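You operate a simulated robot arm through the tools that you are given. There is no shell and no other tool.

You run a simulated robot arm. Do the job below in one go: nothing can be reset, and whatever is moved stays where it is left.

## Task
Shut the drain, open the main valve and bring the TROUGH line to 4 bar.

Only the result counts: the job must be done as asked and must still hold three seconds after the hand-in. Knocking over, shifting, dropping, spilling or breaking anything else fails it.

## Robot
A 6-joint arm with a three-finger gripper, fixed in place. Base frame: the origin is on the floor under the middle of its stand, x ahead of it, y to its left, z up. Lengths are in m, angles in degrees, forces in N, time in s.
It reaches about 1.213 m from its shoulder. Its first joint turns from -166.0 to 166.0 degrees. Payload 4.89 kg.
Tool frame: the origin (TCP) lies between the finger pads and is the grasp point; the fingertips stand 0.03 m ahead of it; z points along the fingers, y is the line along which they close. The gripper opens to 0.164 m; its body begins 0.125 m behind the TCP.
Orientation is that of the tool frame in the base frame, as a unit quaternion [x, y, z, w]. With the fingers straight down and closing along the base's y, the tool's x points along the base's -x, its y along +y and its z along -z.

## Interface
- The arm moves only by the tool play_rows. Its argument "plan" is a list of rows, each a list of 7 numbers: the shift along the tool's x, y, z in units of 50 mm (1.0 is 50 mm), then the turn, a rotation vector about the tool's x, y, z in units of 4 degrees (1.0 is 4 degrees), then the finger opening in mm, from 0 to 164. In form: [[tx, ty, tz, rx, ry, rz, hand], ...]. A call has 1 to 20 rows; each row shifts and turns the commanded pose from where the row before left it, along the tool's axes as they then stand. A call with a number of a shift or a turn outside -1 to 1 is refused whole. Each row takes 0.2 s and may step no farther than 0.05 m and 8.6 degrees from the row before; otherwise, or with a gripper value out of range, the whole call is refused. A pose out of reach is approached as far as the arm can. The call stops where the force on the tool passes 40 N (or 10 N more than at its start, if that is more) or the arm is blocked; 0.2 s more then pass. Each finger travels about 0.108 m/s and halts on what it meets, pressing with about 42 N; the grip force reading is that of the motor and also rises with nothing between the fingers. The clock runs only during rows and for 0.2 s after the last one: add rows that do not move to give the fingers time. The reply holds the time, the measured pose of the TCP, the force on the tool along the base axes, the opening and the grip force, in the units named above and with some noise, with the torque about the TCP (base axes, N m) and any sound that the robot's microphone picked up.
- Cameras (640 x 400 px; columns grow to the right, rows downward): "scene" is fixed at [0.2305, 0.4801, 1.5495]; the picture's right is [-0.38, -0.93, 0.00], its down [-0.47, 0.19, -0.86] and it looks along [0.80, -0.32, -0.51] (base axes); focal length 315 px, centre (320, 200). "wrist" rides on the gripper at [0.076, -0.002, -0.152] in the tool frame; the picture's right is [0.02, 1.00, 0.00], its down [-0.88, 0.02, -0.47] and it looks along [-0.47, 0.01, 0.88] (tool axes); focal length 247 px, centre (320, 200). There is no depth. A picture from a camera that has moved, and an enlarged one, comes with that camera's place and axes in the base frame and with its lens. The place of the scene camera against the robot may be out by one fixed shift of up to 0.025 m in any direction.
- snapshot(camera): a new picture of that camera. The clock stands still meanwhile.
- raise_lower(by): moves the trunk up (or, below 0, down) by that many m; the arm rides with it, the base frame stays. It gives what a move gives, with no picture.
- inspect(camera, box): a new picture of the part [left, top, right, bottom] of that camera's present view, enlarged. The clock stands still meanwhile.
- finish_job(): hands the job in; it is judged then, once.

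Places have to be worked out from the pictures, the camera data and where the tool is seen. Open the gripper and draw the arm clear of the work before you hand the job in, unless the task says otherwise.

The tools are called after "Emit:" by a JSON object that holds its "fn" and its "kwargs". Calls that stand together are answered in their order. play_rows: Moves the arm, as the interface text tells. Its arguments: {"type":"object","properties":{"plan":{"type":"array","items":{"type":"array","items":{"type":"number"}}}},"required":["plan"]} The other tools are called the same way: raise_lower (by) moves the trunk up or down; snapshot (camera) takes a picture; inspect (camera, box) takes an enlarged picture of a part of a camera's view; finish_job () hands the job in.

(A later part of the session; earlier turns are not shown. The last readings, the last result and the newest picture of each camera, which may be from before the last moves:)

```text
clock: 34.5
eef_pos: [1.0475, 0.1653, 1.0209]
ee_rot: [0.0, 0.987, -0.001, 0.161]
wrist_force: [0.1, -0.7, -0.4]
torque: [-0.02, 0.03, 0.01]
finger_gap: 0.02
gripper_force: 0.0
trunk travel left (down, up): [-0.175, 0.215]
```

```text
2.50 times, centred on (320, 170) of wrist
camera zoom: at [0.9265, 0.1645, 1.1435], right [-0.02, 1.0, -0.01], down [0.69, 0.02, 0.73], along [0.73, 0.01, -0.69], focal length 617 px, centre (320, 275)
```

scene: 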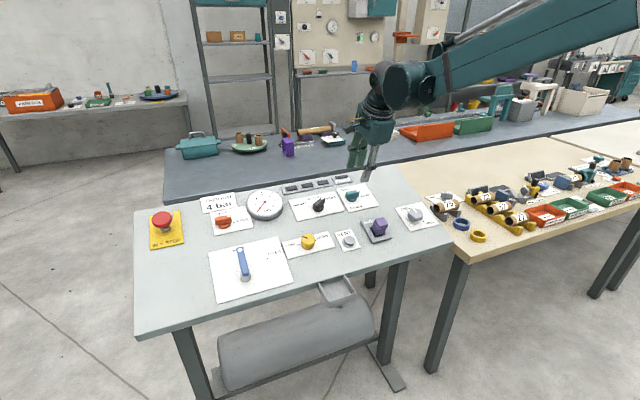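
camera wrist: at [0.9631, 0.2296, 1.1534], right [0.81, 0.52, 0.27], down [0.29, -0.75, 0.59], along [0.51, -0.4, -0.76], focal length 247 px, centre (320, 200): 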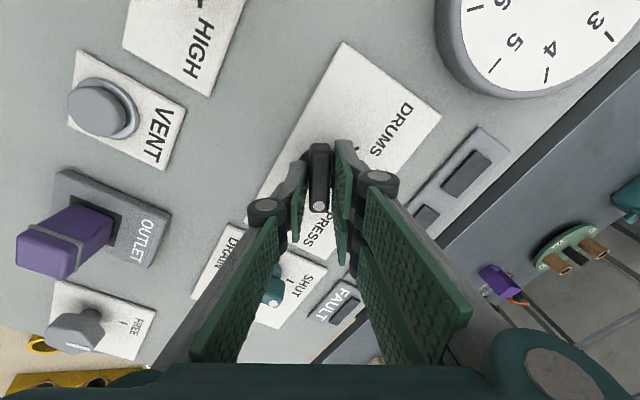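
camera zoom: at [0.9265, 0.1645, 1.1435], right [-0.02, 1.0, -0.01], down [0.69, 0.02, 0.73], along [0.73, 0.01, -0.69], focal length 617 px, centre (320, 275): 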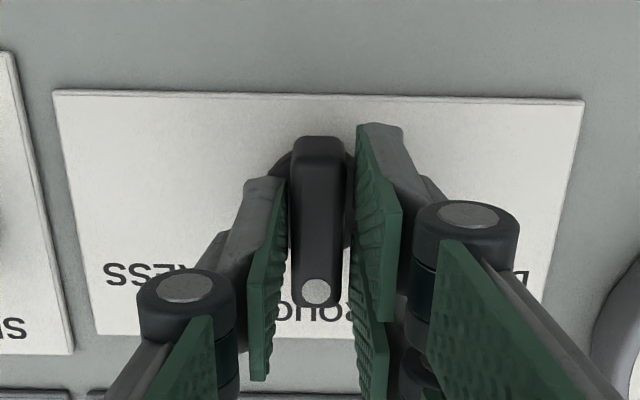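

Selector bar now points straight to TROUGH. I'll open, rise and verify; then prepare for the lever.

Emit:
{"fn": "play_rows", "kwargs": {"plan": [[0, 0, 0, 0, 0, 0, 12], [0, 0, 0, 0, 0, 0, 12], [0, 0, 0, 0, 0, 0, 60], [0, 0, 0, 0, 0, 0, 60], [0, 0, -0.8, 0, 0, 0, 60], [0, 0, -0.8, 0, 0, 0, 60], [0, 0, -0.8, 0, 0, 0, 60], [0, 0, -0.4, 0, 0, 0, 110], [0, 0, 0, 0, 0, 0, 110]]}}

Emit:
{"fn": "snapshot", "kwargs": {"camera": "wrist"}}

Emit:
{"fn": "inspect", "kwargs": {"camera": "wrist", "box": [220, 70, 440, 210]}}

Emit:
{"fn": "inspect", "kwargs": {"camera": "scene", "box": [240, 160, 400, 260]}}

```text
clock: 36.5
eef_pos: [1.0008, 0.1656, 1.1533]
ee_rot: [0.001, 0.987, 0.0, 0.161]
wrist_force: [-0.2, -0.3, -0.1]
torque: [0.0, -0.08, 0.01]
finger_gap: 0.11
gripper_force: 0.0
trunk travel left (down, up): [-0.175, 0.215]
```

```text
taken
camera wrist: at [0.8817, 0.1637, 1.2749], right [-0.02, 1.0, -0.01], down [0.69, 0.02, 0.73], along [0.73, 0.01, -0.69], focal length 247 px, centre (320, 200)
```

wrist: 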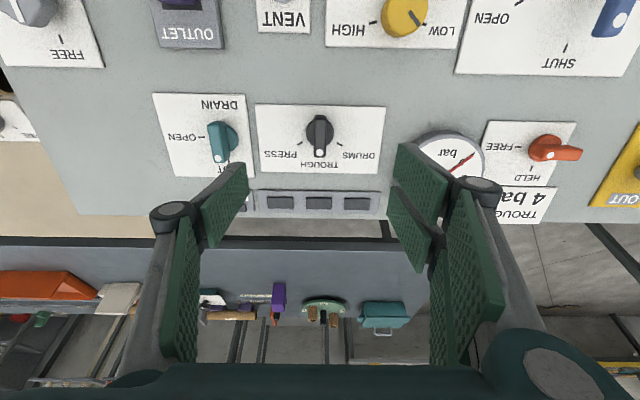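

```text
2.86 times, centred on (330, 140) of wrist
camera zoom: at [0.8817, 0.1637, 1.2749], right [-0.02, 1.0, -0.01], down [0.69, 0.02, 0.73], along [0.73, 0.01, -0.69], focal length 706 px, centre (291, 371)
```

zoom: 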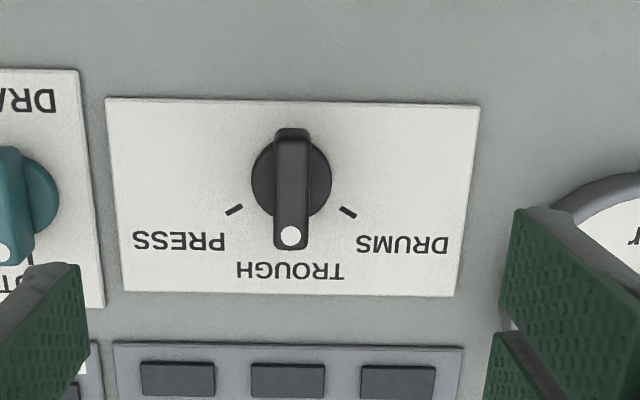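

```text
4.00 times, centred on (320, 210) of scene
camera zoom: at [0.2305, 0.4801, 1.5495], right [-0.38, -0.93, 0.0], down [-0.47, 0.19, -0.86], along [0.8, -0.32, -0.51], focal length 1260 px, centre (320, 160)
```

zoom: 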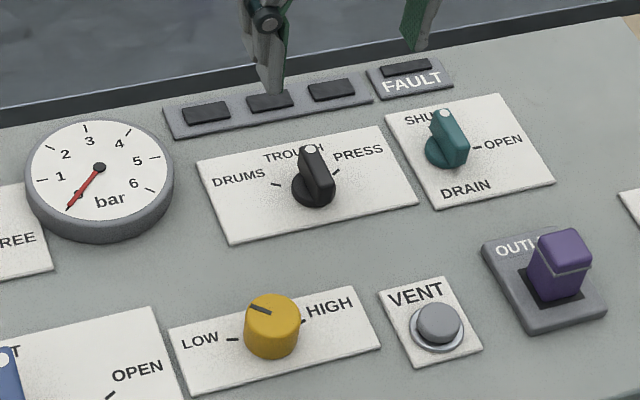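

Selector reads TROUGH. The lever pivot works out at about s=1.133, y=0.449, with SHUT pointing up-slope and OPEN about 60° clockwise. I'll move to hover over the lever and take a closer look.

Emit:
{"fn": "play_rows", "kwargs": {"plan": [[0.351, 0.809, 0.1, 0, 0, 0, 110], [0.351, 0.809, 0.1, 0, 0, 0, 110], [0.351, 0.809, 0.1, 0, 0, 0, 110], [0.351, 0.809, 0.1, 0, 0, 0, 100], [0.351, 0.809, 0.1, 0, 0, 0, 90], [0.351, 0.809, 0.1, 0, 0, 0, 80], [0.351, 0.809, 0.1, 0, 0, 0, 80], [0, 0, 0, 0, 0, 0, 80]]}}

Emit:
{"fn": "snapshot", "kwargs": {"camera": "wrist"}}

Emit:
{"fn": "inspect", "kwargs": {"camera": "wrist", "box": [220, 60, 420, 210]}}

Emit:
{"fn": "snapshot", "kwargs": {"camera": "scene"}}

```text
clock: 38.2
eef_pos: [0.8966, 0.4513, 1.0806]
ee_rot: [0.0, 0.987, 0.001, 0.161]
wrist_force: [-0.1, 0.4, -0.3]
torque: [-0.09, -0.02, -0.02]
finger_gap: 0.0802
gripper_force: 0.0
trunk travel left (down, up): [-0.175, 0.215]
```

```text
taken
camera wrist: at [0.7775, 0.4504, 1.2022], right [-0.02, 1.0, -0.01], down [0.69, 0.02, 0.73], along [0.73, 0.01, -0.69], focal length 247 px, centre (320, 200)
```

wrist: 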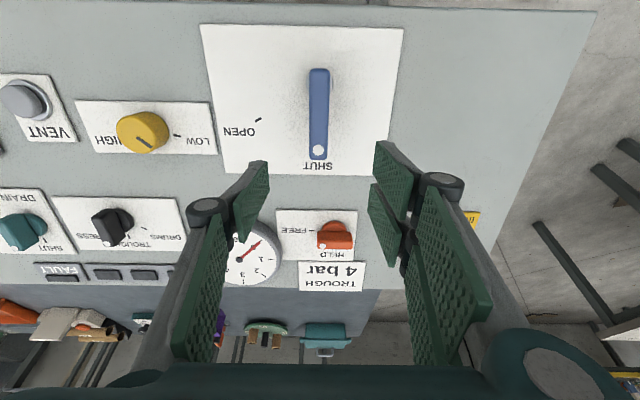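

```text
2.67 times, centred on (320, 135) of wrist
camera zoom: at [0.7775, 0.4504, 1.2022], right [-0.02, 1.0, -0.01], down [0.69, 0.02, 0.73], along [0.73, 0.01, -0.69], focal length 659 px, centre (320, 373)
```

zoom: 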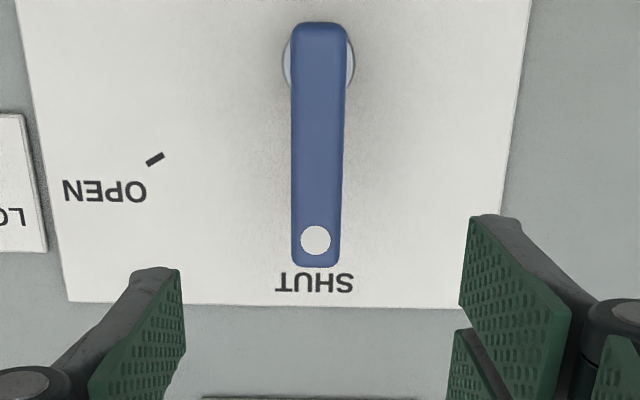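

```text
taken
```

scene: 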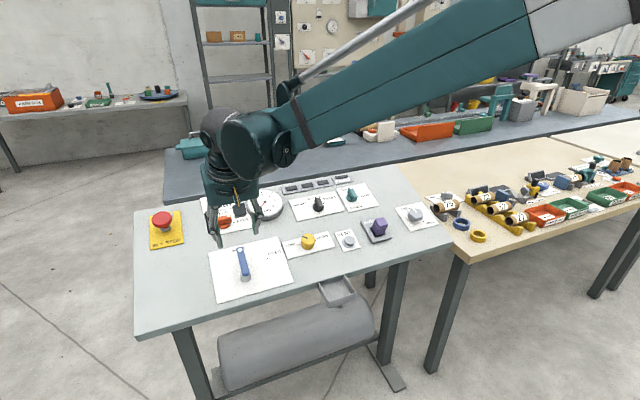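

I'll get finer views of the lever's height from the scene camera and check which parts the fingers should grip.

Emit:
{"fn": "inspect", "kwargs": {"camera": "scene", "box": [205, 230, 295, 300]}}

Emit:
{"fn": "inspect", "kwargs": {"camera": "scene", "box": [190, 160, 300, 250]}}

```text
5.71 times, centred on (250, 265) of scene
camera zoom: at [0.2305, 0.4801, 1.5495], right [-0.38, -0.93, 0.0], down [-0.47, 0.19, -0.86], along [0.8, -0.32, -0.51], focal length 1800 px, centre (720, -171)
```

zoom: 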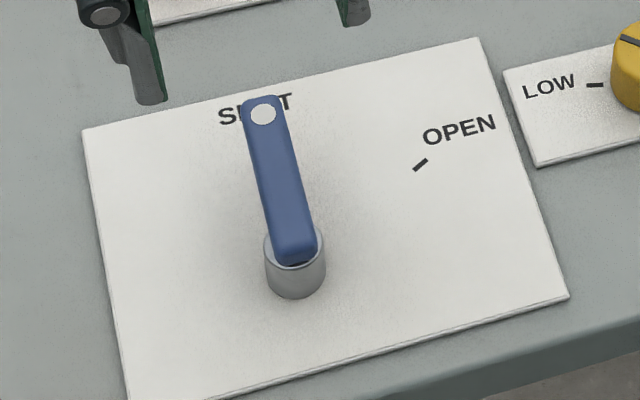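

```text
4.44 times, centred on (245, 205) of scene
camera zoom: at [0.2305, 0.4801, 1.5495], right [-0.38, -0.93, 0.0], down [-0.47, 0.19, -0.86], along [0.8, -0.32, -0.51], focal length 1400 px, centre (653, 178)
```

zoom: 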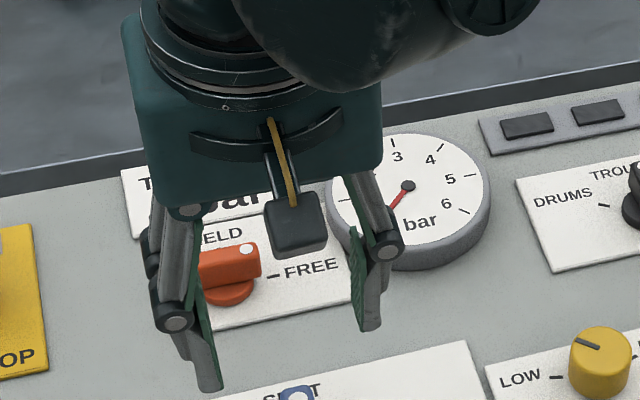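

The arm is about 20 mm wide and roughly 24–40 mm above the plate, with its tip about 74 mm from the pivot. I'll centre the tool over the arm at radius about 58 mm, descend, and cage it at 26 mm.

Emit:
{"fn": "play_rows", "kwargs": {"plan": [[0.033, -0.013, 0.6, 0, 0, 0, 64], [0.033, -0.013, 0.6, 0, 0, 0, 64], [0.033, -0.013, 0.55, 0, 0, 0, 64], [0, 0, 0, 0, 0, 0, 64]]}}

Emit:
{"fn": "snapshot", "kwargs": {"camera": "wrist"}}

Emit:
{"fn": "inspect", "kwargs": {"camera": "wrist", "box": [220, 80, 420, 230]}}

Emit:
{"fn": "inspect", "kwargs": {"camera": "scene", "box": [200, 210, 300, 300]}}

```text
clock: 39.2
eef_pos: [0.9222, 0.447, 0.997]
ee_rot: [0.001, 0.987, -0.001, 0.16]
wrist_force: [0.6, 1.0, -0.4]
torque: [-0.07, 0.05, -0.03]
finger_gap: 0.0641
gripper_force: 0.0
trunk travel left (down, up): [-0.175, 0.215]
```

```text
taken
camera wrist: at [0.8015, 0.4458, 1.1175], right [-0.02, 1.0, -0.01], down [0.69, 0.02, 0.73], along [0.73, 0.01, -0.69], focal length 247 px, centre (320, 200)
```

wrist: 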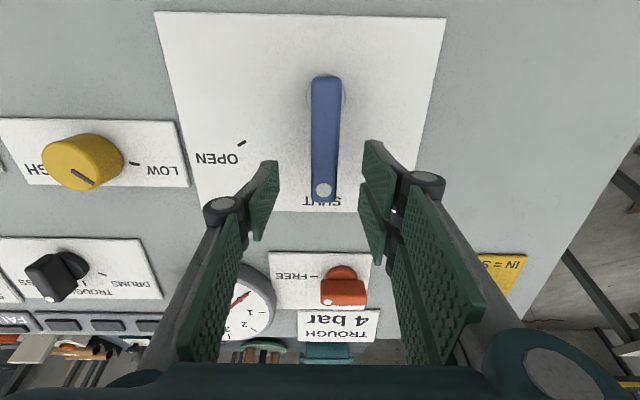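

```text
2.67 times, centred on (320, 155) of wrist
camera zoom: at [0.8015, 0.4458, 1.1175], right [-0.02, 1.0, -0.01], down [0.69, 0.02, 0.73], along [0.73, 0.01, -0.69], focal length 659 px, centre (320, 320)
```

zoom: 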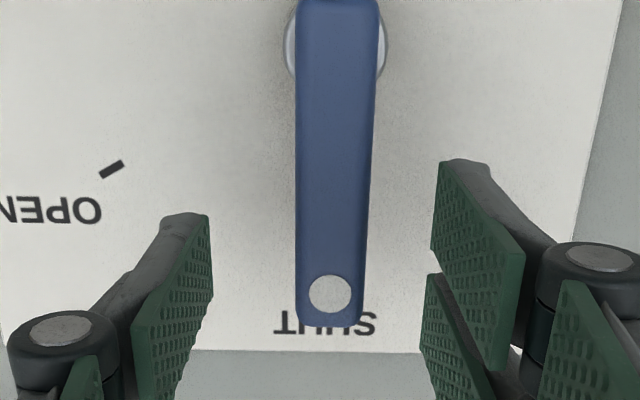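

```text
4.44 times, centred on (250, 255) of scene
camera zoom: at [0.2305, 0.4801, 1.5495], right [-0.38, -0.93, 0.0], down [-0.47, 0.19, -0.86], along [0.8, -0.32, -0.51], focal length 1400 px, centre (631, -44)
```

zoom: 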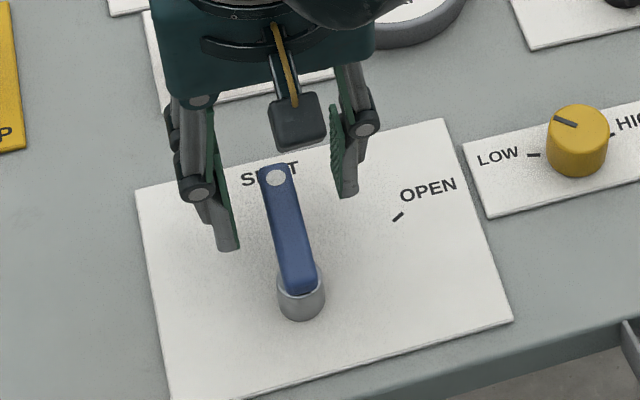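

The arm is about 3 mm toward +y of the tool axis. I'll correct, lower 17 mm more, and close to a 25 mm cage.

Emit:
{"fn": "play_rows", "kwargs": {"plan": [[0, 0.06, 0.34, 0, 0, 0, 64], [0, 0, 0, 0, 0, 0, 45], [0, 0, 0, 0, 0, 0, 25], [0, 0, 0, 0, 0, 0, 25], [0, 0, 0, 0, 0, 0, 25]]}}

Emit:
{"fn": "snapshot", "kwargs": {"camera": "wrist"}}

Emit:
{"fn": "inspect", "kwargs": {"camera": "wrist", "box": [220, 80, 420, 230]}}

```text
clock: 40.5
eef_pos: [0.9258, 0.4501, 0.979]
ee_rot: [0.001, 0.987, 0.0, 0.161]
wrist_force: [-0.8, 0.7, -0.5]
torque: [0.02, 0.0, 0.01]
finger_gap: 0.025
gripper_force: 0.0
trunk travel left (down, up): [-0.175, 0.215]
```

```text
taken
camera wrist: at [0.8061, 0.4486, 1.1012], right [-0.02, 1.0, -0.01], down [0.69, 0.02, 0.73], along [0.73, 0.01, -0.69], focal length 247 px, centre (320, 200)
```

wrist: 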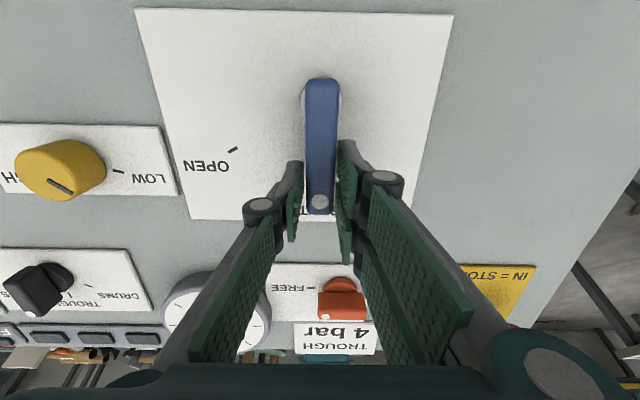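

```text
2.67 times, centred on (320, 155) of wrist
camera zoom: at [0.8061, 0.4486, 1.1012], right [-0.02, 1.0, -0.01], down [0.69, 0.02, 0.73], along [0.73, 0.01, -0.69], focal length 659 px, centre (320, 320)
```

zoom: 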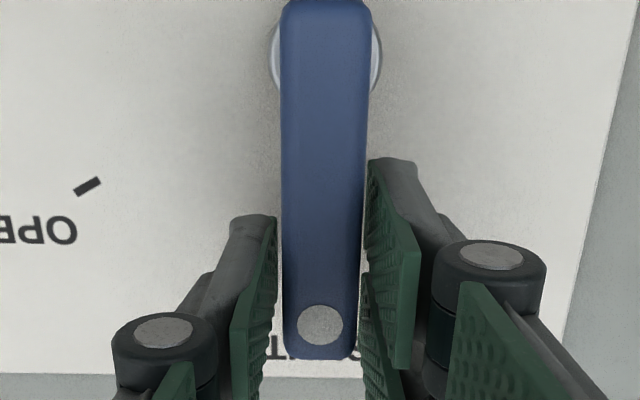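

The arm is neatly caged (r≈58 mm from the pivot). I'll sweep the first 30° along the arc toward OPEN.

Emit:
{"fn": "play_rows", "kwargs": {"plan": [[0.0016, -0.0597, 0, 0, 0, 0.75, 25], [0.0016, -0.0597, 0, 0, 0, 0.75, 25], [0.0016, -0.0597, 0, 0, 0, 0.75, 25], [0.0016, -0.0597, 0, 0, 0, 0.75, 25], [0.0016, -0.0597, 0, 0, 0, 0.75, 25], [0.0016, -0.0597, 0, 0, 0, 0.75, 25], [0.0016, -0.0597, 0, 0, 0, 0.75, 25], [0.0016, -0.0597, 0, 0, 0, 0.75, 25], [0.0016, -0.0597, 0, 0, 0, 0.75, 25], [0.0016, -0.0597, 0, 0, 0, 0.75, 25]]}}

Emit:
{"fn": "snapshot", "kwargs": {"camera": "wrist"}}

Emit:
{"fn": "inspect", "kwargs": {"camera": "scene", "box": [200, 170, 360, 300]}}

```text
clock: 42.6
eef_pos: [0.9174, 0.4221, 0.9802]
ee_rot: [0.256, 0.953, 0.042, 0.155]
wrist_force: [-0.8, 0.2, 0.4]
torque: [0.02, -0.05, 0.01]
finger_gap: 0.0251
gripper_force: 0.3
trunk travel left (down, up): [-0.175, 0.215]
```

```text
taken
camera wrist: at [0.8073, 0.4586, 1.1037], right [0.46, 0.88, 0.15], down [0.58, -0.43, 0.69], along [0.67, -0.23, -0.7], focal length 247 px, centre (320, 200)
```

wrist: 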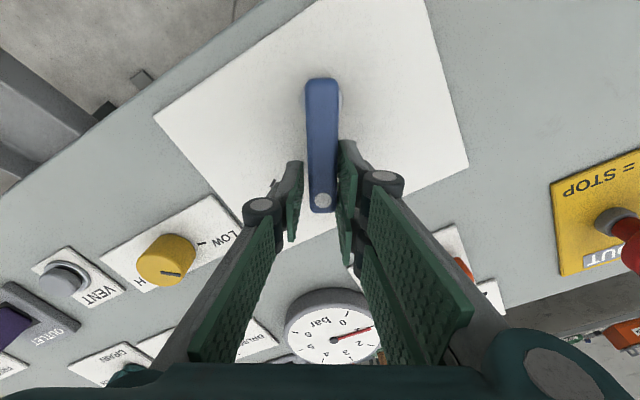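

```text
3.08 times, centred on (280, 235) of scene
camera zoom: at [0.2305, 0.4801, 1.5495], right [-0.38, -0.93, 0.0], down [-0.47, 0.19, -0.86], along [0.8, -0.32, -0.51], focal length 970 px, centre (443, 92)
```

zoom: 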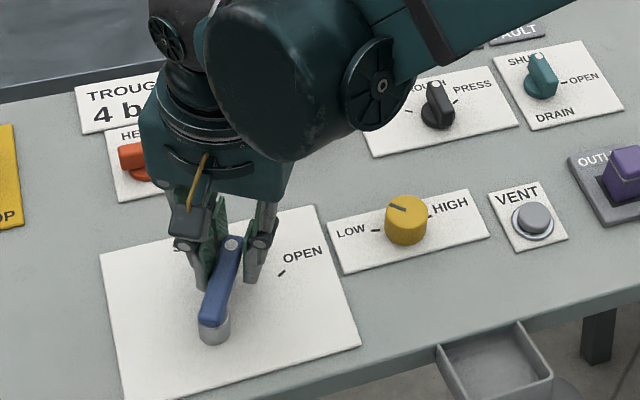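

The lever follows smoothly. I'll do the second half of the sweep, with about 2° of overshoot to cover the cage play.

Emit:
{"fn": "play_rows", "kwargs": {"plan": [[0.0016, -0.0597, 0, 0, 0, 0.75, 25], [0.0016, -0.0597, 0, 0, 0, 0.75, 25], [0.0016, -0.0597, 0, 0, 0, 0.75, 25], [0.0016, -0.0597, 0, 0, 0, 0.75, 25], [0.0016, -0.0597, 0, 0, 0, 0.75, 25], [0.0016, -0.0597, 0, 0, 0, 0.75, 25], [0.0016, -0.0597, 0, 0, 0, 0.75, 25], [0.0016, -0.0597, 0, 0, 0, 0.75, 25], [0.0016, -0.0597, 0, 0, 0, 0.75, 25], [0.0016, -0.0597, 0, 0, 0, 0.75, 25]]}}

Emit:
{"fn": "snapshot", "kwargs": {"camera": "wrist"}}

Emit:
{"fn": "inspect", "kwargs": {"camera": "scene", "box": [200, 170, 360, 300]}}

```text
clock: 44.9
eef_pos: [0.9001, 0.4, 0.9728]
ee_rot: [0.495, 0.854, 0.081, 0.139]
wrist_force: [-0.1, -0.3, 0.4]
torque: [0.02, 0.02, 0.01]
finger_gap: 0.025
gripper_force: 0.1
trunk travel left (down, up): [-0.175, 0.215]
```

```text
taken
camera wrist: at [0.8138, 0.4664, 1.1066], right [0.81, 0.52, 0.27], down [0.28, -0.75, 0.59], along [0.51, -0.41, -0.76], focal length 247 px, centre (320, 200)
```

wrist: 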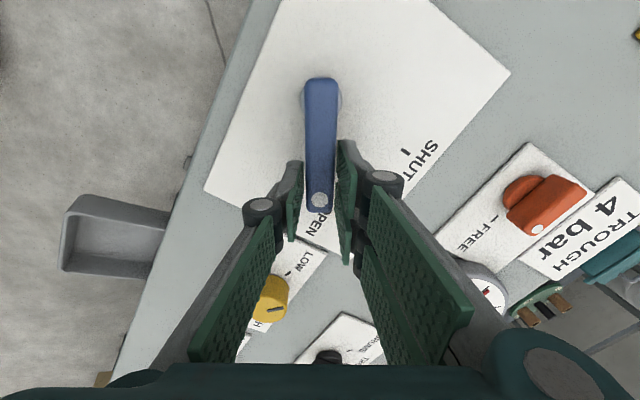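

```text
3.08 times, centred on (280, 235) of scene
camera zoom: at [0.2305, 0.4801, 1.5495], right [-0.38, -0.93, 0.0], down [-0.47, 0.19, -0.86], along [0.8, -0.32, -0.51], focal length 970 px, centre (443, 92)
```

zoom: 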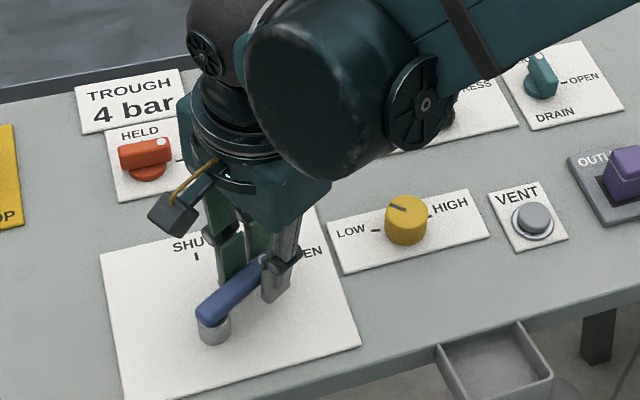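

Let me check how closely the lever is aligned with the OPEN mark.

Emit:
{"fn": "inspect", "kwargs": {"camera": "wrist", "box": [220, 80, 420, 230]}}

Emit:
{"fn": "inspect", "kwargs": {"camera": "wrist", "box": [440, 240, 540, 320]}}

```text
2.67 times, centred on (320, 155) of wrist
camera zoom: at [0.8138, 0.4664, 1.1066], right [0.81, 0.52, 0.27], down [0.28, -0.75, 0.59], along [0.51, -0.41, -0.76], focal length 659 px, centre (320, 320)
```

zoom: 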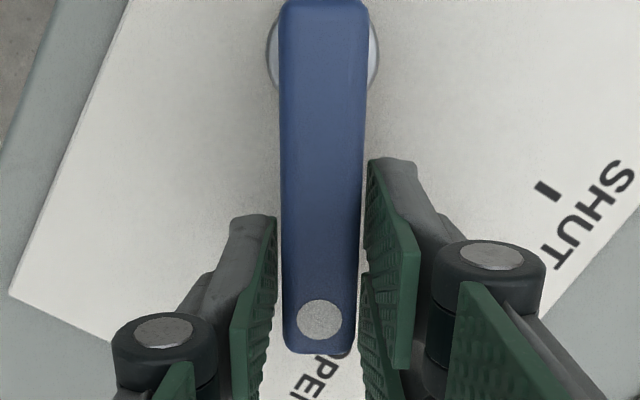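

```text
5.00 times, centred on (490, 280) of wrist
camera zoom: at [0.8138, 0.4664, 1.1066], right [0.81, 0.52, 0.27], down [0.28, -0.75, 0.59], along [0.51, -0.41, -0.76], focal length 1235 px, centre (-530, -200)
```

zoom: 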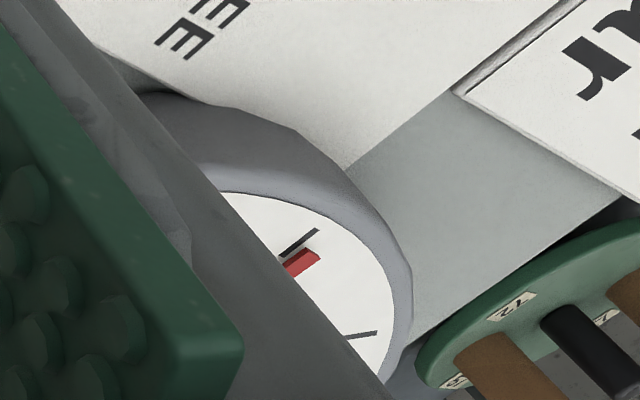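

The lever lies along the OPEN direction (about 60°). I'll nudge 2° further to make sure it's fully open, watching the force.

Emit:
{"fn": "play_rows", "kwargs": {"plan": [[0.001, -0.04, 0, 0, 0, 0.5, 25], [0, 0, 0, 0, 0, 0, 25]]}}

Emit:
{"fn": "inspect", "kwargs": {"camera": "wrist", "box": [220, 80, 420, 230]}}

```text
clock: 45.5
eef_pos: [0.8964, 0.3994, 0.9733]
ee_rot: [0.51, 0.845, 0.083, 0.138]
wrist_force: [-0.8, -0.6, 0.1]
torque: [0.0, -0.03, 0.03]
finger_gap: 0.0248
gripper_force: 0.0
trunk travel left (down, up): [-0.175, 0.215]
```

```text
2.67 times, centred on (320, 155) of wrist
camera zoom: at [0.8139, 0.4669, 1.1066], right [0.83, 0.49, 0.28], down [0.26, -0.77, 0.58], along [0.5, -0.41, -0.76], focal length 659 px, centre (320, 320)
```

zoom: 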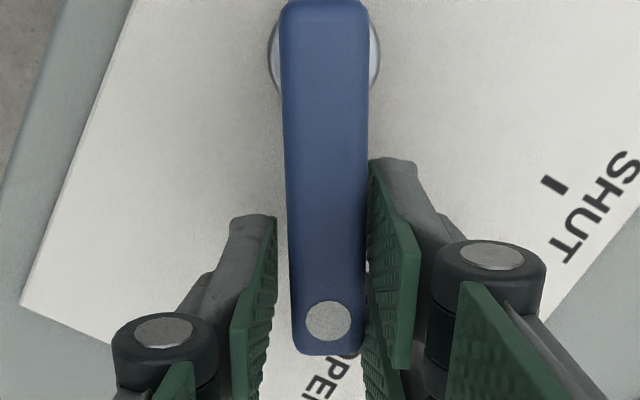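

The lever stays at OPEN with no load. I'll release it, rise clear, and turn back to square to look at the gauge and regulator.

Emit:
{"fn": "play_rows", "kwargs": {"plan": [[0, 0, 0, 0, 0, 0, 64], [0, 0, 0, 0, 0, 0, 64], [0, 0, -0.8, 0, 0, 0, 64], [0, 0, -0.8, 0, 0, 0, 64], [0, 0, -0.8, 0, 0, 0, 64], [0, 0, -0.2, 0, 0, -1, 64], [0, 0, 0, 0, 0, -1, 64], [0, 0, 0, 0, 0, -1, 64], [0, 0, 0, 0, 0, -1, 64], [0, 0, 0, 0, 0, -1, 64], [0, 0, 0, 0, 0, -1, 64], [0, 0, 0, 0, 0, -1, 64], [0, 0, 0, 0, 0, -1, 64], [0, 0, 0, 0, 0, -1, 64], [0, 0, 0, 0, 0, -1, 64], [0, 0, 0, 0, 0, -1, 64], [0, 0, 0, 0, 0, -1, 64], [0, 0, 0, 0, 0, -1, 64], [0, 0, 0, 0, 0, -1, 64], [0, 0, 0, 0, 0, -1, 64]]}}

Emit:
{"fn": "snapshot", "kwargs": {"camera": "wrist"}}

Emit:
{"fn": "snapshot", "kwargs": {"camera": "scene"}}

Emit:
{"fn": "inspect", "kwargs": {"camera": "wrist", "box": [30, 20, 230, 170]}}

```text
clock: 49.6
eef_pos: [0.8557, 0.3995, 1.096]
ee_rot: [0.018, 0.987, 0.003, 0.161]
wrist_force: [0.3, 0.3, 0.2]
torque: [0.05, -0.03, -0.01]
finger_gap: 0.064
gripper_force: 0.1
trunk travel left (down, up): [-0.175, 0.215]
```

```text
taken
camera wrist: at [0.7353, 0.4013, 1.2169], right [0.01, 1.0, 0.0], down [0.69, -0.01, 0.73], along [0.73, -0.01, -0.69], focal length 247 px, centre (320, 200)
```

wrist: 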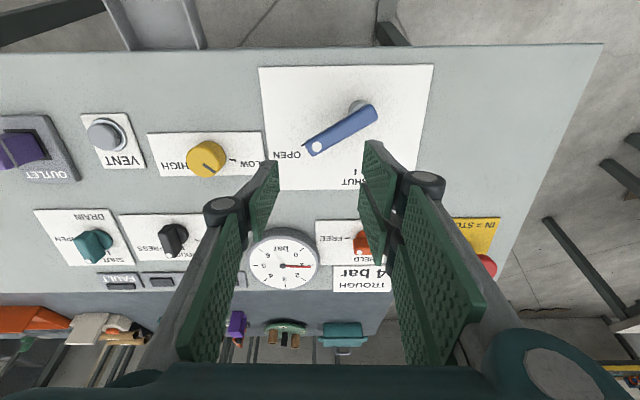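

```text
taken
```

scene: 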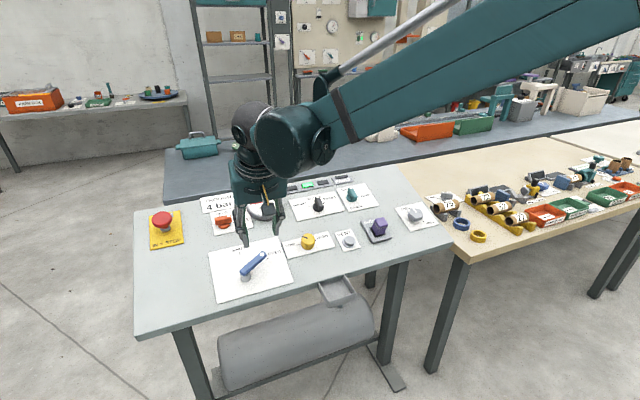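

```text
2.67 times, centred on (130, 95) of wrist
camera zoom: at [0.7353, 0.4013, 1.2169], right [0.01, 1.0, 0.0], down [0.69, -0.01, 0.73], along [0.73, -0.01, -0.69], focal length 659 px, centre (827, 480)
```

zoom: 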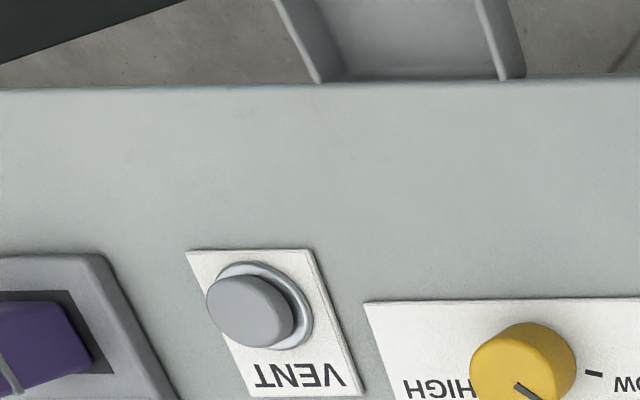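

The lever is on OPEN, a green line lamp has lit, and the gauge is rising. I'll zoom in on the gauge, lamps and regulator.

Emit:
{"fn": "inspect", "kwargs": {"camera": "wrist", "box": [230, 215, 340, 295]}}

Emit:
{"fn": "inspect", "kwargs": {"camera": "wrist", "box": [140, 120, 270, 200]}}

Emit:
{"fn": "inspect", "kwargs": {"camera": "scene", "box": [270, 165, 400, 255]}}

Emit:
{"fn": "inspect", "kwargs": {"camera": "wrist", "box": [260, 60, 440, 190]}}

```text
5.00 times, centred on (285, 255) of wrist
camera zoom: at [0.7353, 0.4013, 1.2169], right [0.01, 1.0, 0.0], down [0.69, -0.01, 0.73], along [0.73, -0.01, -0.69], focal length 1235 px, centre (495, -75)
```

zoom: 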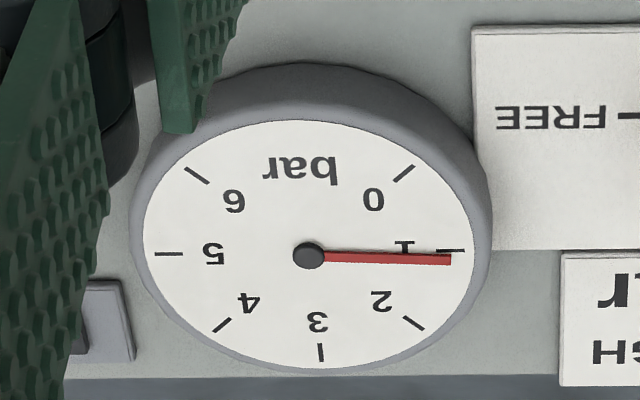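

```text
4.92 times, centred on (205, 160) of wrist
camera zoom: at [0.7353, 0.4013, 1.2169], right [0.01, 1.0, 0.0], down [0.69, -0.01, 0.73], along [0.73, -0.01, -0.69], focal length 1216 px, centre (886, 397)
```

zoom: 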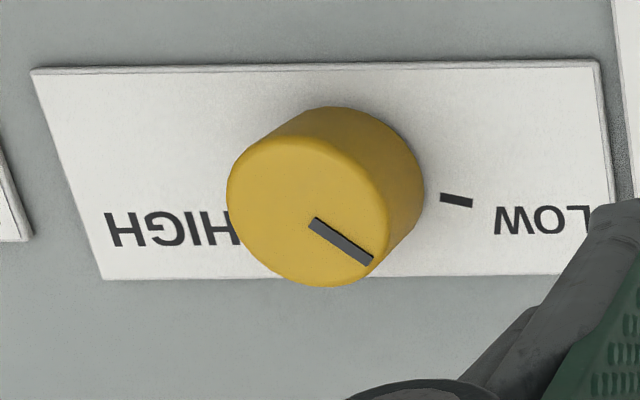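

```text
4.44 times, centred on (335, 210) of scene
camera zoom: at [0.2305, 0.4801, 1.5495], right [-0.38, -0.93, 0.0], down [-0.47, 0.19, -0.86], along [0.8, -0.32, -0.51], focal length 1400 px, centre (253, 156)
```

zoom: 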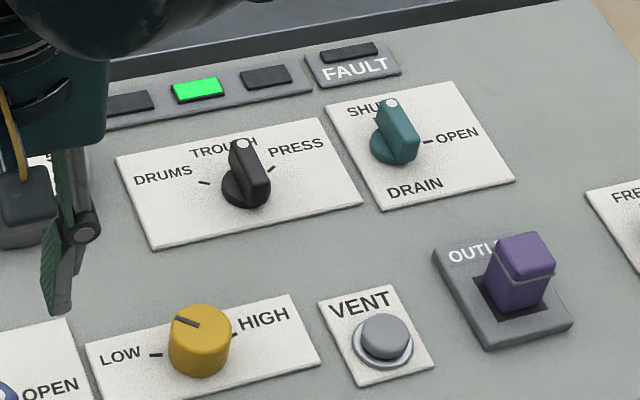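

```text
3.08 times, centred on (350, 125) of wrist
camera zoom: at [0.7353, 0.4013, 1.2169], right [0.01, 1.0, 0.0], down [0.69, -0.01, 0.73], along [0.73, -0.01, -0.69], focal length 760 px, centre (228, 431)
```

zoom: 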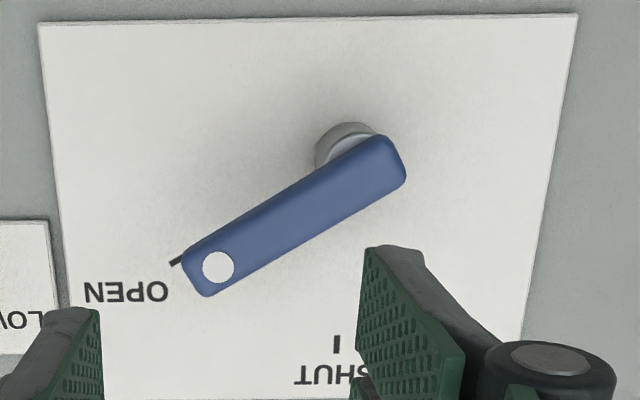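

TROUGH lamp is green, no fault, the lever points to OPEN, and the gauge reads about 1.05 bar. The regulator knob centre is near s≈1.189, y≈0.249 (about 41 mm in diameter, about 28 mm high), with its mark about 53° to the LOW side of the top. I'll move over it.

Emit:
{"fn": "play_rows", "kwargs": {"plan": [[0, 0, 0, 0, 0, -0.53, 80], [-0.135, -0.7525, 0.135, 0, 0, 0, 80], [-0.135, -0.7525, 0.135, 0, 0, 0, 80], [-0.135, -0.7525, 0.135, 0, 0, 0, 80], [-0.135, -0.7525, 0.135, 0, 0, 0, 80], [0, 0, 0, 0, 0, 0, 80]]}}

Emit:
{"fn": "snapshot", "kwargs": {"camera": "wrist"}}

Emit:
{"fn": "inspect", "kwargs": {"camera": "wrist", "box": [220, 70, 420, 210]}}

Emit:
{"fn": "snapshot", "kwargs": {"camera": "scene"}}

```text
clock: 51.0
eef_pos: [0.8903, 0.248, 1.0787]
ee_rot: [0.0, 0.987, 0.0, 0.161]
wrist_force: [0.1, -0.9, 0.0]
torque: [0.01, -0.01, 0.04]
finger_gap: 0.0801
gripper_force: 0.2
trunk travel left (down, up): [-0.175, 0.215]
```

```text
taken
camera wrist: at [0.7699, 0.2461, 1.2003], right [-0.02, 1.0, -0.01], down [0.69, 0.02, 0.73], along [0.73, 0.01, -0.69], focal length 247 px, centre (320, 200)
```

wrist: 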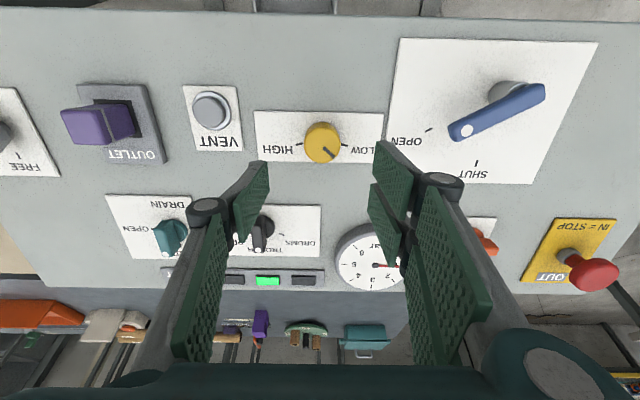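

```text
2.86 times, centred on (320, 140) of wrist
camera zoom: at [0.7699, 0.2461, 1.2003], right [-0.02, 1.0, -0.01], down [0.69, 0.02, 0.73], along [0.73, 0.01, -0.69], focal length 706 px, centre (320, 371)
```

zoom: 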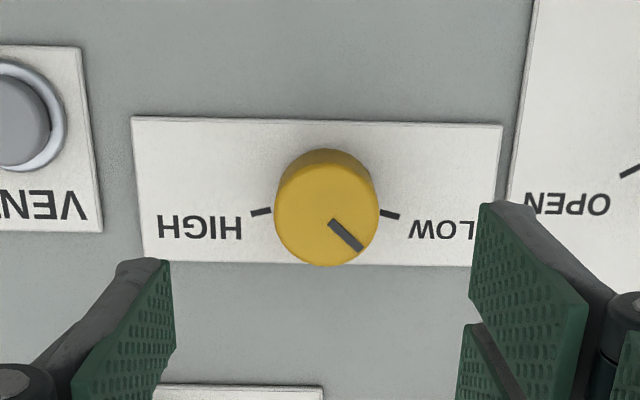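

```text
taken
```

scene: 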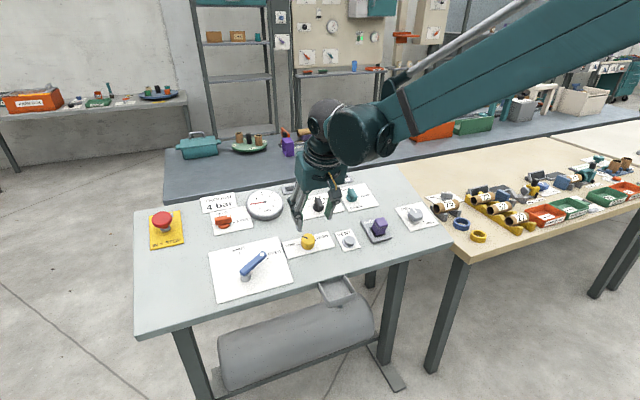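

Well placed: the knob is about 2.4 mm toward +y of the tool axis. I'll check the gauge's current reading before gripping.

Emit:
{"fn": "inspect", "kwargs": {"camera": "scene", "box": [235, 180, 295, 225]}}

Emit:
{"fn": "inspect", "kwargs": {"camera": "wrist", "box": [320, 210, 420, 300]}}

```text
8.89 times, centred on (265, 202) of scene
camera zoom: at [0.2305, 0.4801, 1.5495], right [-0.38, -0.93, 0.0], down [-0.47, 0.19, -0.86], along [0.8, -0.32, -0.51], focal length 2801 px, centre (809, 178)
```

zoom: 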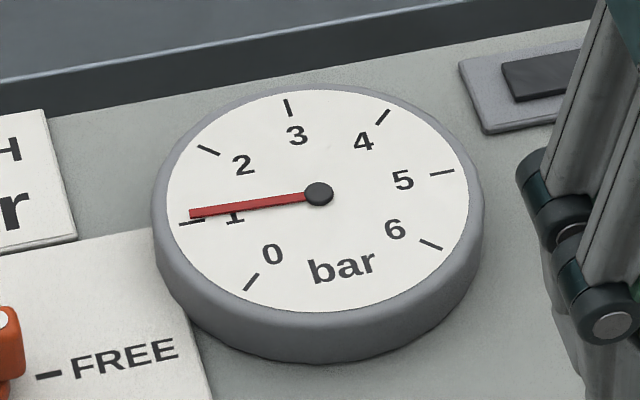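

```text
4.44 times, centred on (370, 255) of wrist
camera zoom: at [0.7699, 0.2461, 1.2003], right [-0.02, 1.0, -0.01], down [0.69, 0.02, 0.73], along [0.73, 0.01, -0.69], focal length 1098 px, centre (98, -44)
```

zoom: 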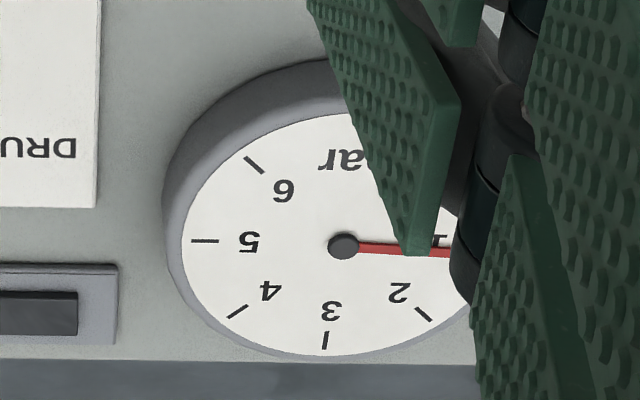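

The gauge shows about 1.1 bar with the knob roughly 28° above LOW, about 0.04 bar per degree. So about 72° more clockwise should give 4 bar. I'll descend onto the knob and close on it.

Emit:
{"fn": "play_rows", "kwargs": {"plan": [[-0.005, 0.016, 0.7, 0, 0, 0, 80], [-0.005, 0.016, 0.7, 0, 0, 0, 80], [-0.005, 0.016, 0.5, 0, 0, 0, 80], [0, 0, 0, 0, 0, 0, 70]]}}

Emit:
{"fn": "snapshot", "kwargs": {"camera": "wrist"}}

Emit:
{"fn": "inspect", "kwargs": {"camera": "wrist", "box": [220, 90, 420, 230]}}

Emit:
{"fn": "inspect", "kwargs": {"camera": "scene", "box": [230, 170, 360, 270]}}

```text
clock: 52.0
eef_pos: [0.9213, 0.2515, 0.9887]
ee_rot: [0.0, 0.987, 0.0, 0.161]
wrist_force: [0.4, 0.0, -0.6]
torque: [-0.01, 0.06, 0.01]
finger_gap: 0.07
gripper_force: 0.0
trunk travel left (down, up): [-0.175, 0.215]
```

```text
taken
camera wrist: at [0.8011, 0.2502, 1.1107], right [-0.02, 1.0, -0.01], down [0.69, 0.02, 0.73], along [0.73, 0.01, -0.69], focal length 247 px, centre (320, 200)
```

wrist: 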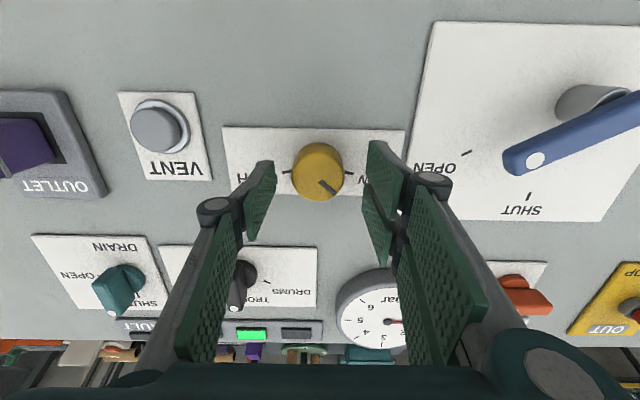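

```text
2.86 times, centred on (320, 160) of wrist
camera zoom: at [0.8011, 0.2502, 1.1107], right [-0.02, 1.0, -0.01], down [0.69, 0.02, 0.73], along [0.73, 0.01, -0.69], focal length 706 px, centre (320, 314)
```

zoom: 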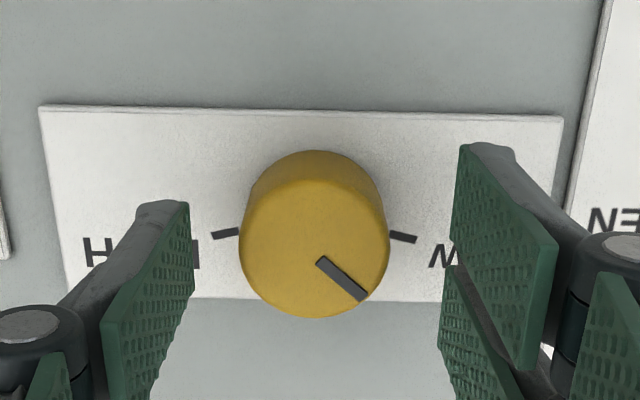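

```text
4.00 times, centred on (295, 220) of scene
camera zoom: at [0.2305, 0.4801, 1.5495], right [-0.38, -0.93, 0.0], down [-0.47, 0.19, -0.86], along [0.8, -0.32, -0.51], focal length 1260 px, centre (420, 120)
```

zoom: 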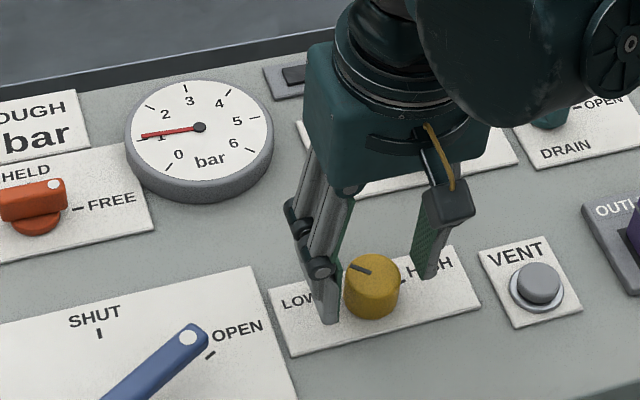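

The knob is 2 mm toward −y and 1.5 mm down-slope of the axis. I'll correct, lower 12 mm and close.

Emit:
{"fn": "play_rows", "kwargs": {"plan": [[0.03, -0.044, 0.22, 0, 0, 0, 70], [0, 0, 0, 0, 0, 0, 55], [0, 0, 0, 0, 0, 0, 47], [0, 0, 0, 0, 0, 0, 47]]}}

Emit:
{"fn": "inspect", "kwargs": {"camera": "wrist", "box": [220, 90, 420, 230]}}

```text
clock: 53.0
eef_pos: [0.9232, 0.251, 0.9785]
ee_rot: [0.0, 0.987, 0.0, 0.16]
wrist_force: [0.6, -0.1, 0.7]
torque: [-0.03, 0.01, -0.01]
finger_gap: 0.0473
gripper_force: 0.0
trunk travel left (down, up): [-0.175, 0.215]
```

```text
2.86 times, centred on (320, 160) of wrist
camera zoom: at [0.8032, 0.2484, 1.1002], right [-0.02, 1.0, -0.01], down [0.69, 0.02, 0.73], along [0.73, 0.01, -0.69], focal length 706 px, centre (320, 314)
```

zoom: 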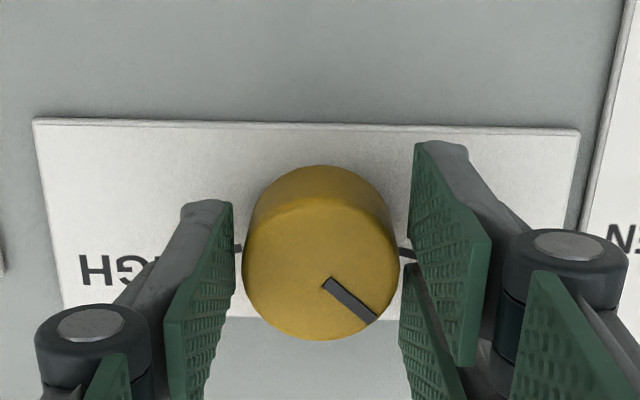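

Centred between the pads. I'll close on the knob and turn 12° clockwise as a first test.

Emit:
{"fn": "play_rows", "kwargs": {"plan": [[0, 0, 0, 0, 0, 0, 36], [0, 0, 0, 0, 0, 0, 36], [0, 0, 0, 0, 0, 0.5, 36], [0, 0, 0, 0, 0, 0.5, 36], [0, 0, 0, 0, 0, 0.5, 36], [0, 0, 0, 0, 0, 0.5, 36], [0, 0, 0, 0, 0, 0.5, 36], [0, 0, 0, 0, 0, 0.5, 36], [0, 0, 0, 0, 0, 0, 36]]}}

Emit:
{"fn": "inspect", "kwargs": {"camera": "wrist", "box": [220, 90, 420, 230]}}

Emit:
{"fn": "inspect", "kwargs": {"camera": "scene", "box": [235, 180, 295, 225]}}

```text
clock: 55.0
eef_pos: [0.9226, 0.251, 0.9784]
ee_rot: [0.104, 0.982, 0.016, 0.16]
wrist_force: [19.5, 13.5, 29.4]
torque: [0.24, -0.76, 0.13]
finger_gap: 0.0406
gripper_force: 44.6
trunk travel left (down, up): [-0.175, 0.215]
```

```text
2.86 times, centred on (320, 160) of wrist
camera zoom: at [0.8037, 0.2648, 1.1], right [0.18, 0.98, 0.06], down [0.67, -0.17, 0.72], along [0.72, -0.09, -0.69], focal length 706 px, centre (320, 314)
```

zoom: 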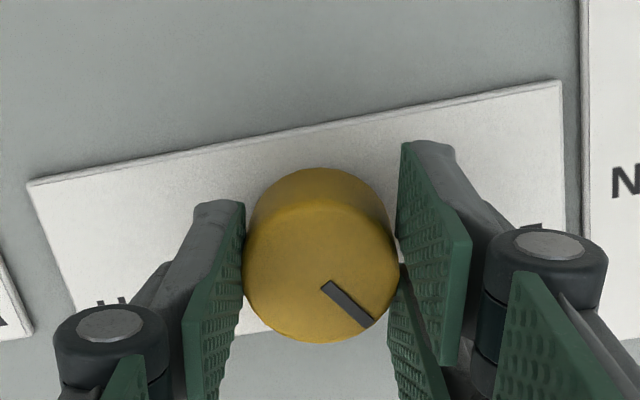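

```text
8.89 times, centred on (265, 202) of scene
camera zoom: at [0.2305, 0.4801, 1.5495], right [-0.38, -0.93, 0.0], down [-0.47, 0.19, -0.86], along [0.8, -0.32, -0.51], focal length 2801 px, centre (809, 178)
```

zoom: 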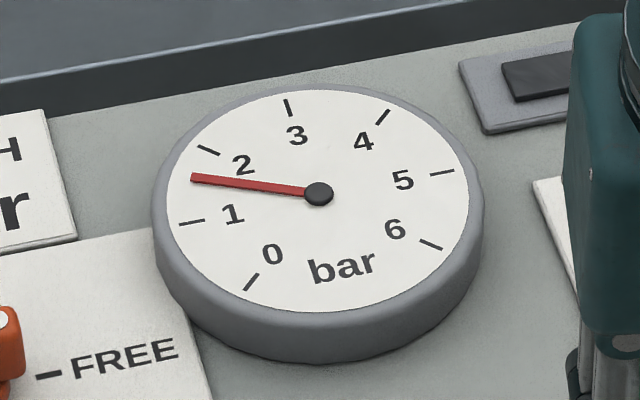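

The knob turned with the grip and the gauge rose to about 1.6 bar (about 0.042 bar/°). Side load is near 37 N, so I'll release, re-grip and turn another 12°.

Emit:
{"fn": "play_rows", "kwargs": {"plan": [[0, 0, 0, 0, 0, 0, 47], [0, 0, 0, 0, 0, 0, 47], [0, 0, 0, 0, 0, 0, 36], [0, 0, 0, 0, 0, 0, 36], [0, 0, 0, 0, 0, 0.5, 36], [0, 0, 0, 0, 0, 0.5, 36], [0, 0, 0, 0, 0, 0.5, 36], [0, 0, 0, 0, 0, 0.5, 36], [0, 0, 0, 0, 0, 0.5, 36], [0, 0, 0, 0, 0, 0.5, 36], [0, 0, 0, 0, 0, 0, 47], [0, 0, 0, 0, 0, 0, 47]]}}

Emit:
{"fn": "inspect", "kwargs": {"camera": "wrist", "box": [220, 90, 420, 230]}}

Emit:
{"fn": "inspect", "kwargs": {"camera": "scene", "box": [235, 180, 295, 225]}}

```text
clock: 57.6
eef_pos: [0.923, 0.2498, 0.977]
ee_rot: [0.205, 0.965, 0.033, 0.158]
wrist_force: [-0.2, -0.6, 0.5]
torque: [0.05, -0.02, -0.04]
finger_gap: 0.0472
gripper_force: 0.1
trunk travel left (down, up): [-0.175, 0.215]
```

```text
2.86 times, centred on (320, 160) of wrist
camera zoom: at [0.808, 0.2795, 1.1011], right [0.37, 0.92, 0.12], down [0.62, -0.34, 0.71], along [0.69, -0.18, -0.7], focal length 706 px, centre (320, 314)
```

zoom: 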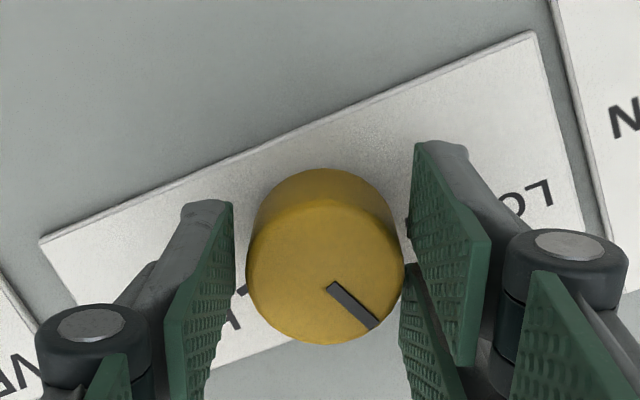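

```text
8.89 times, centred on (265, 202) of scene
camera zoom: at [0.2305, 0.4801, 1.5495], right [-0.38, -0.93, 0.0], down [-0.47, 0.19, -0.86], along [0.8, -0.32, -0.51], focal length 2801 px, centre (809, 178)
```

zoom: 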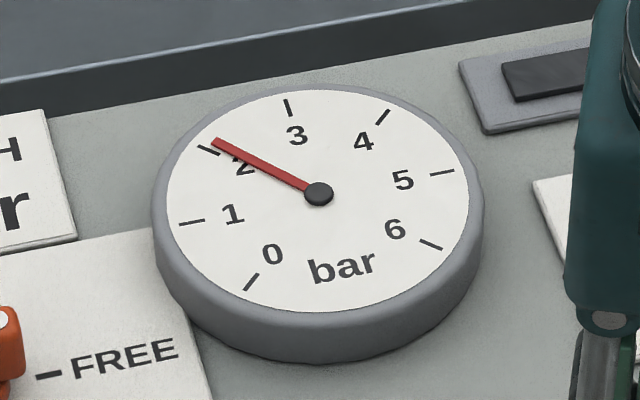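

The knob held its setting when released; gauge is now about 2.1. I'll do two more 12° ratchets.

Emit:
{"fn": "play_rows", "kwargs": {"plan": [[0, 0.01, 0, 0, 0, 0, 36], [0, 0, 0, 0, 0, 0, 36], [0, 0, 0, 0, 0, 0.5, 36], [0, 0, 0, 0, 0, 0.5, 36], [0, 0, 0, 0, 0, 0.5, 36], [0, 0, 0, 0, 0, 0.5, 36], [0, 0, 0, 0, 0, 0.5, 36], [0, 0, 0, 0, 0, 0.5, 36], [0, 0, 0, 0, 0, 0, 47], [0, 0, 0, 0, 0, 0, 47], [0, 0, 0, 0, 0, 0, 36], [0, 0, 0, 0, 0, 0, 36], [0, 0, 0, 0, 0, 0.5, 36], [0, 0, 0, 0, 0, 0.5, 36], [0, 0, 0, 0, 0, 0.5, 36], [0, 0, 0, 0, 0, 0.5, 36], [0, 0, 0, 0, 0, 0.5, 36], [0, 0, 0, 0, 0, 0.5, 36], [0, 0, 0, 0, 0, 0, 47], [0, 0, 0, 0, 0, 0, 47]]}}

Emit:
{"fn": "inspect", "kwargs": {"camera": "wrist", "box": [220, 90, 420, 230]}}

Emit:
{"fn": "inspect", "kwargs": {"camera": "scene", "box": [235, 180, 295, 225]}}

```text
clock: 61.4
eef_pos: [0.9235, 0.2513, 0.9765]
ee_rot: [0.392, 0.906, 0.064, 0.148]
wrist_force: [3.5, 4.6, -0.3]
torque: [0.18, -0.15, 0.08]
finger_gap: 0.0401
gripper_force: 44.9
trunk travel left (down, up): [-0.175, 0.215]
stopped in row 18: the force on the tool passed its limit at 41 N (the readings are from after the stop); the commanded pose is now the measured one
```

```text
2.86 times, centred on (320, 160) of wrist
camera zoom: at [0.8248, 0.3059, 1.1063], right [0.68, 0.7, 0.23], down [0.43, -0.63, 0.64], along [0.59, -0.34, -0.73], focal length 706 px, centre (320, 314)
```

zoom: 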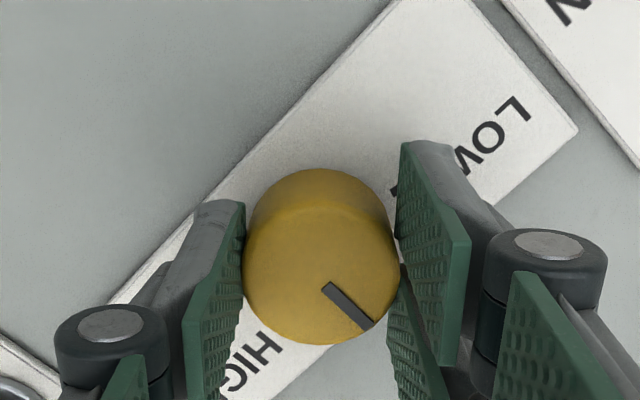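

```text
8.89 times, centred on (265, 202) of scene
camera zoom: at [0.2305, 0.4801, 1.5495], right [-0.38, -0.93, 0.0], down [-0.47, 0.19, -0.86], along [0.8, -0.32, -0.51], focal length 2801 px, centre (809, 178)
```

zoom: 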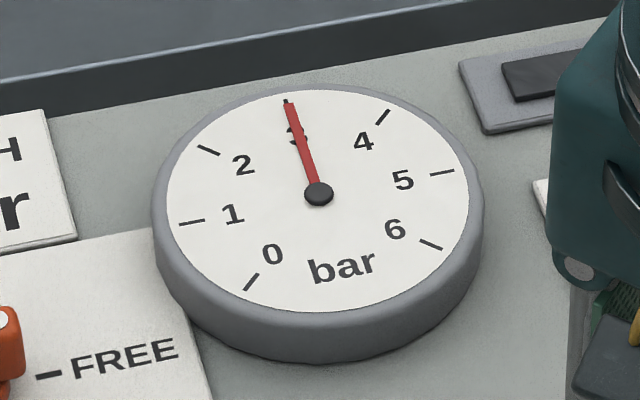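

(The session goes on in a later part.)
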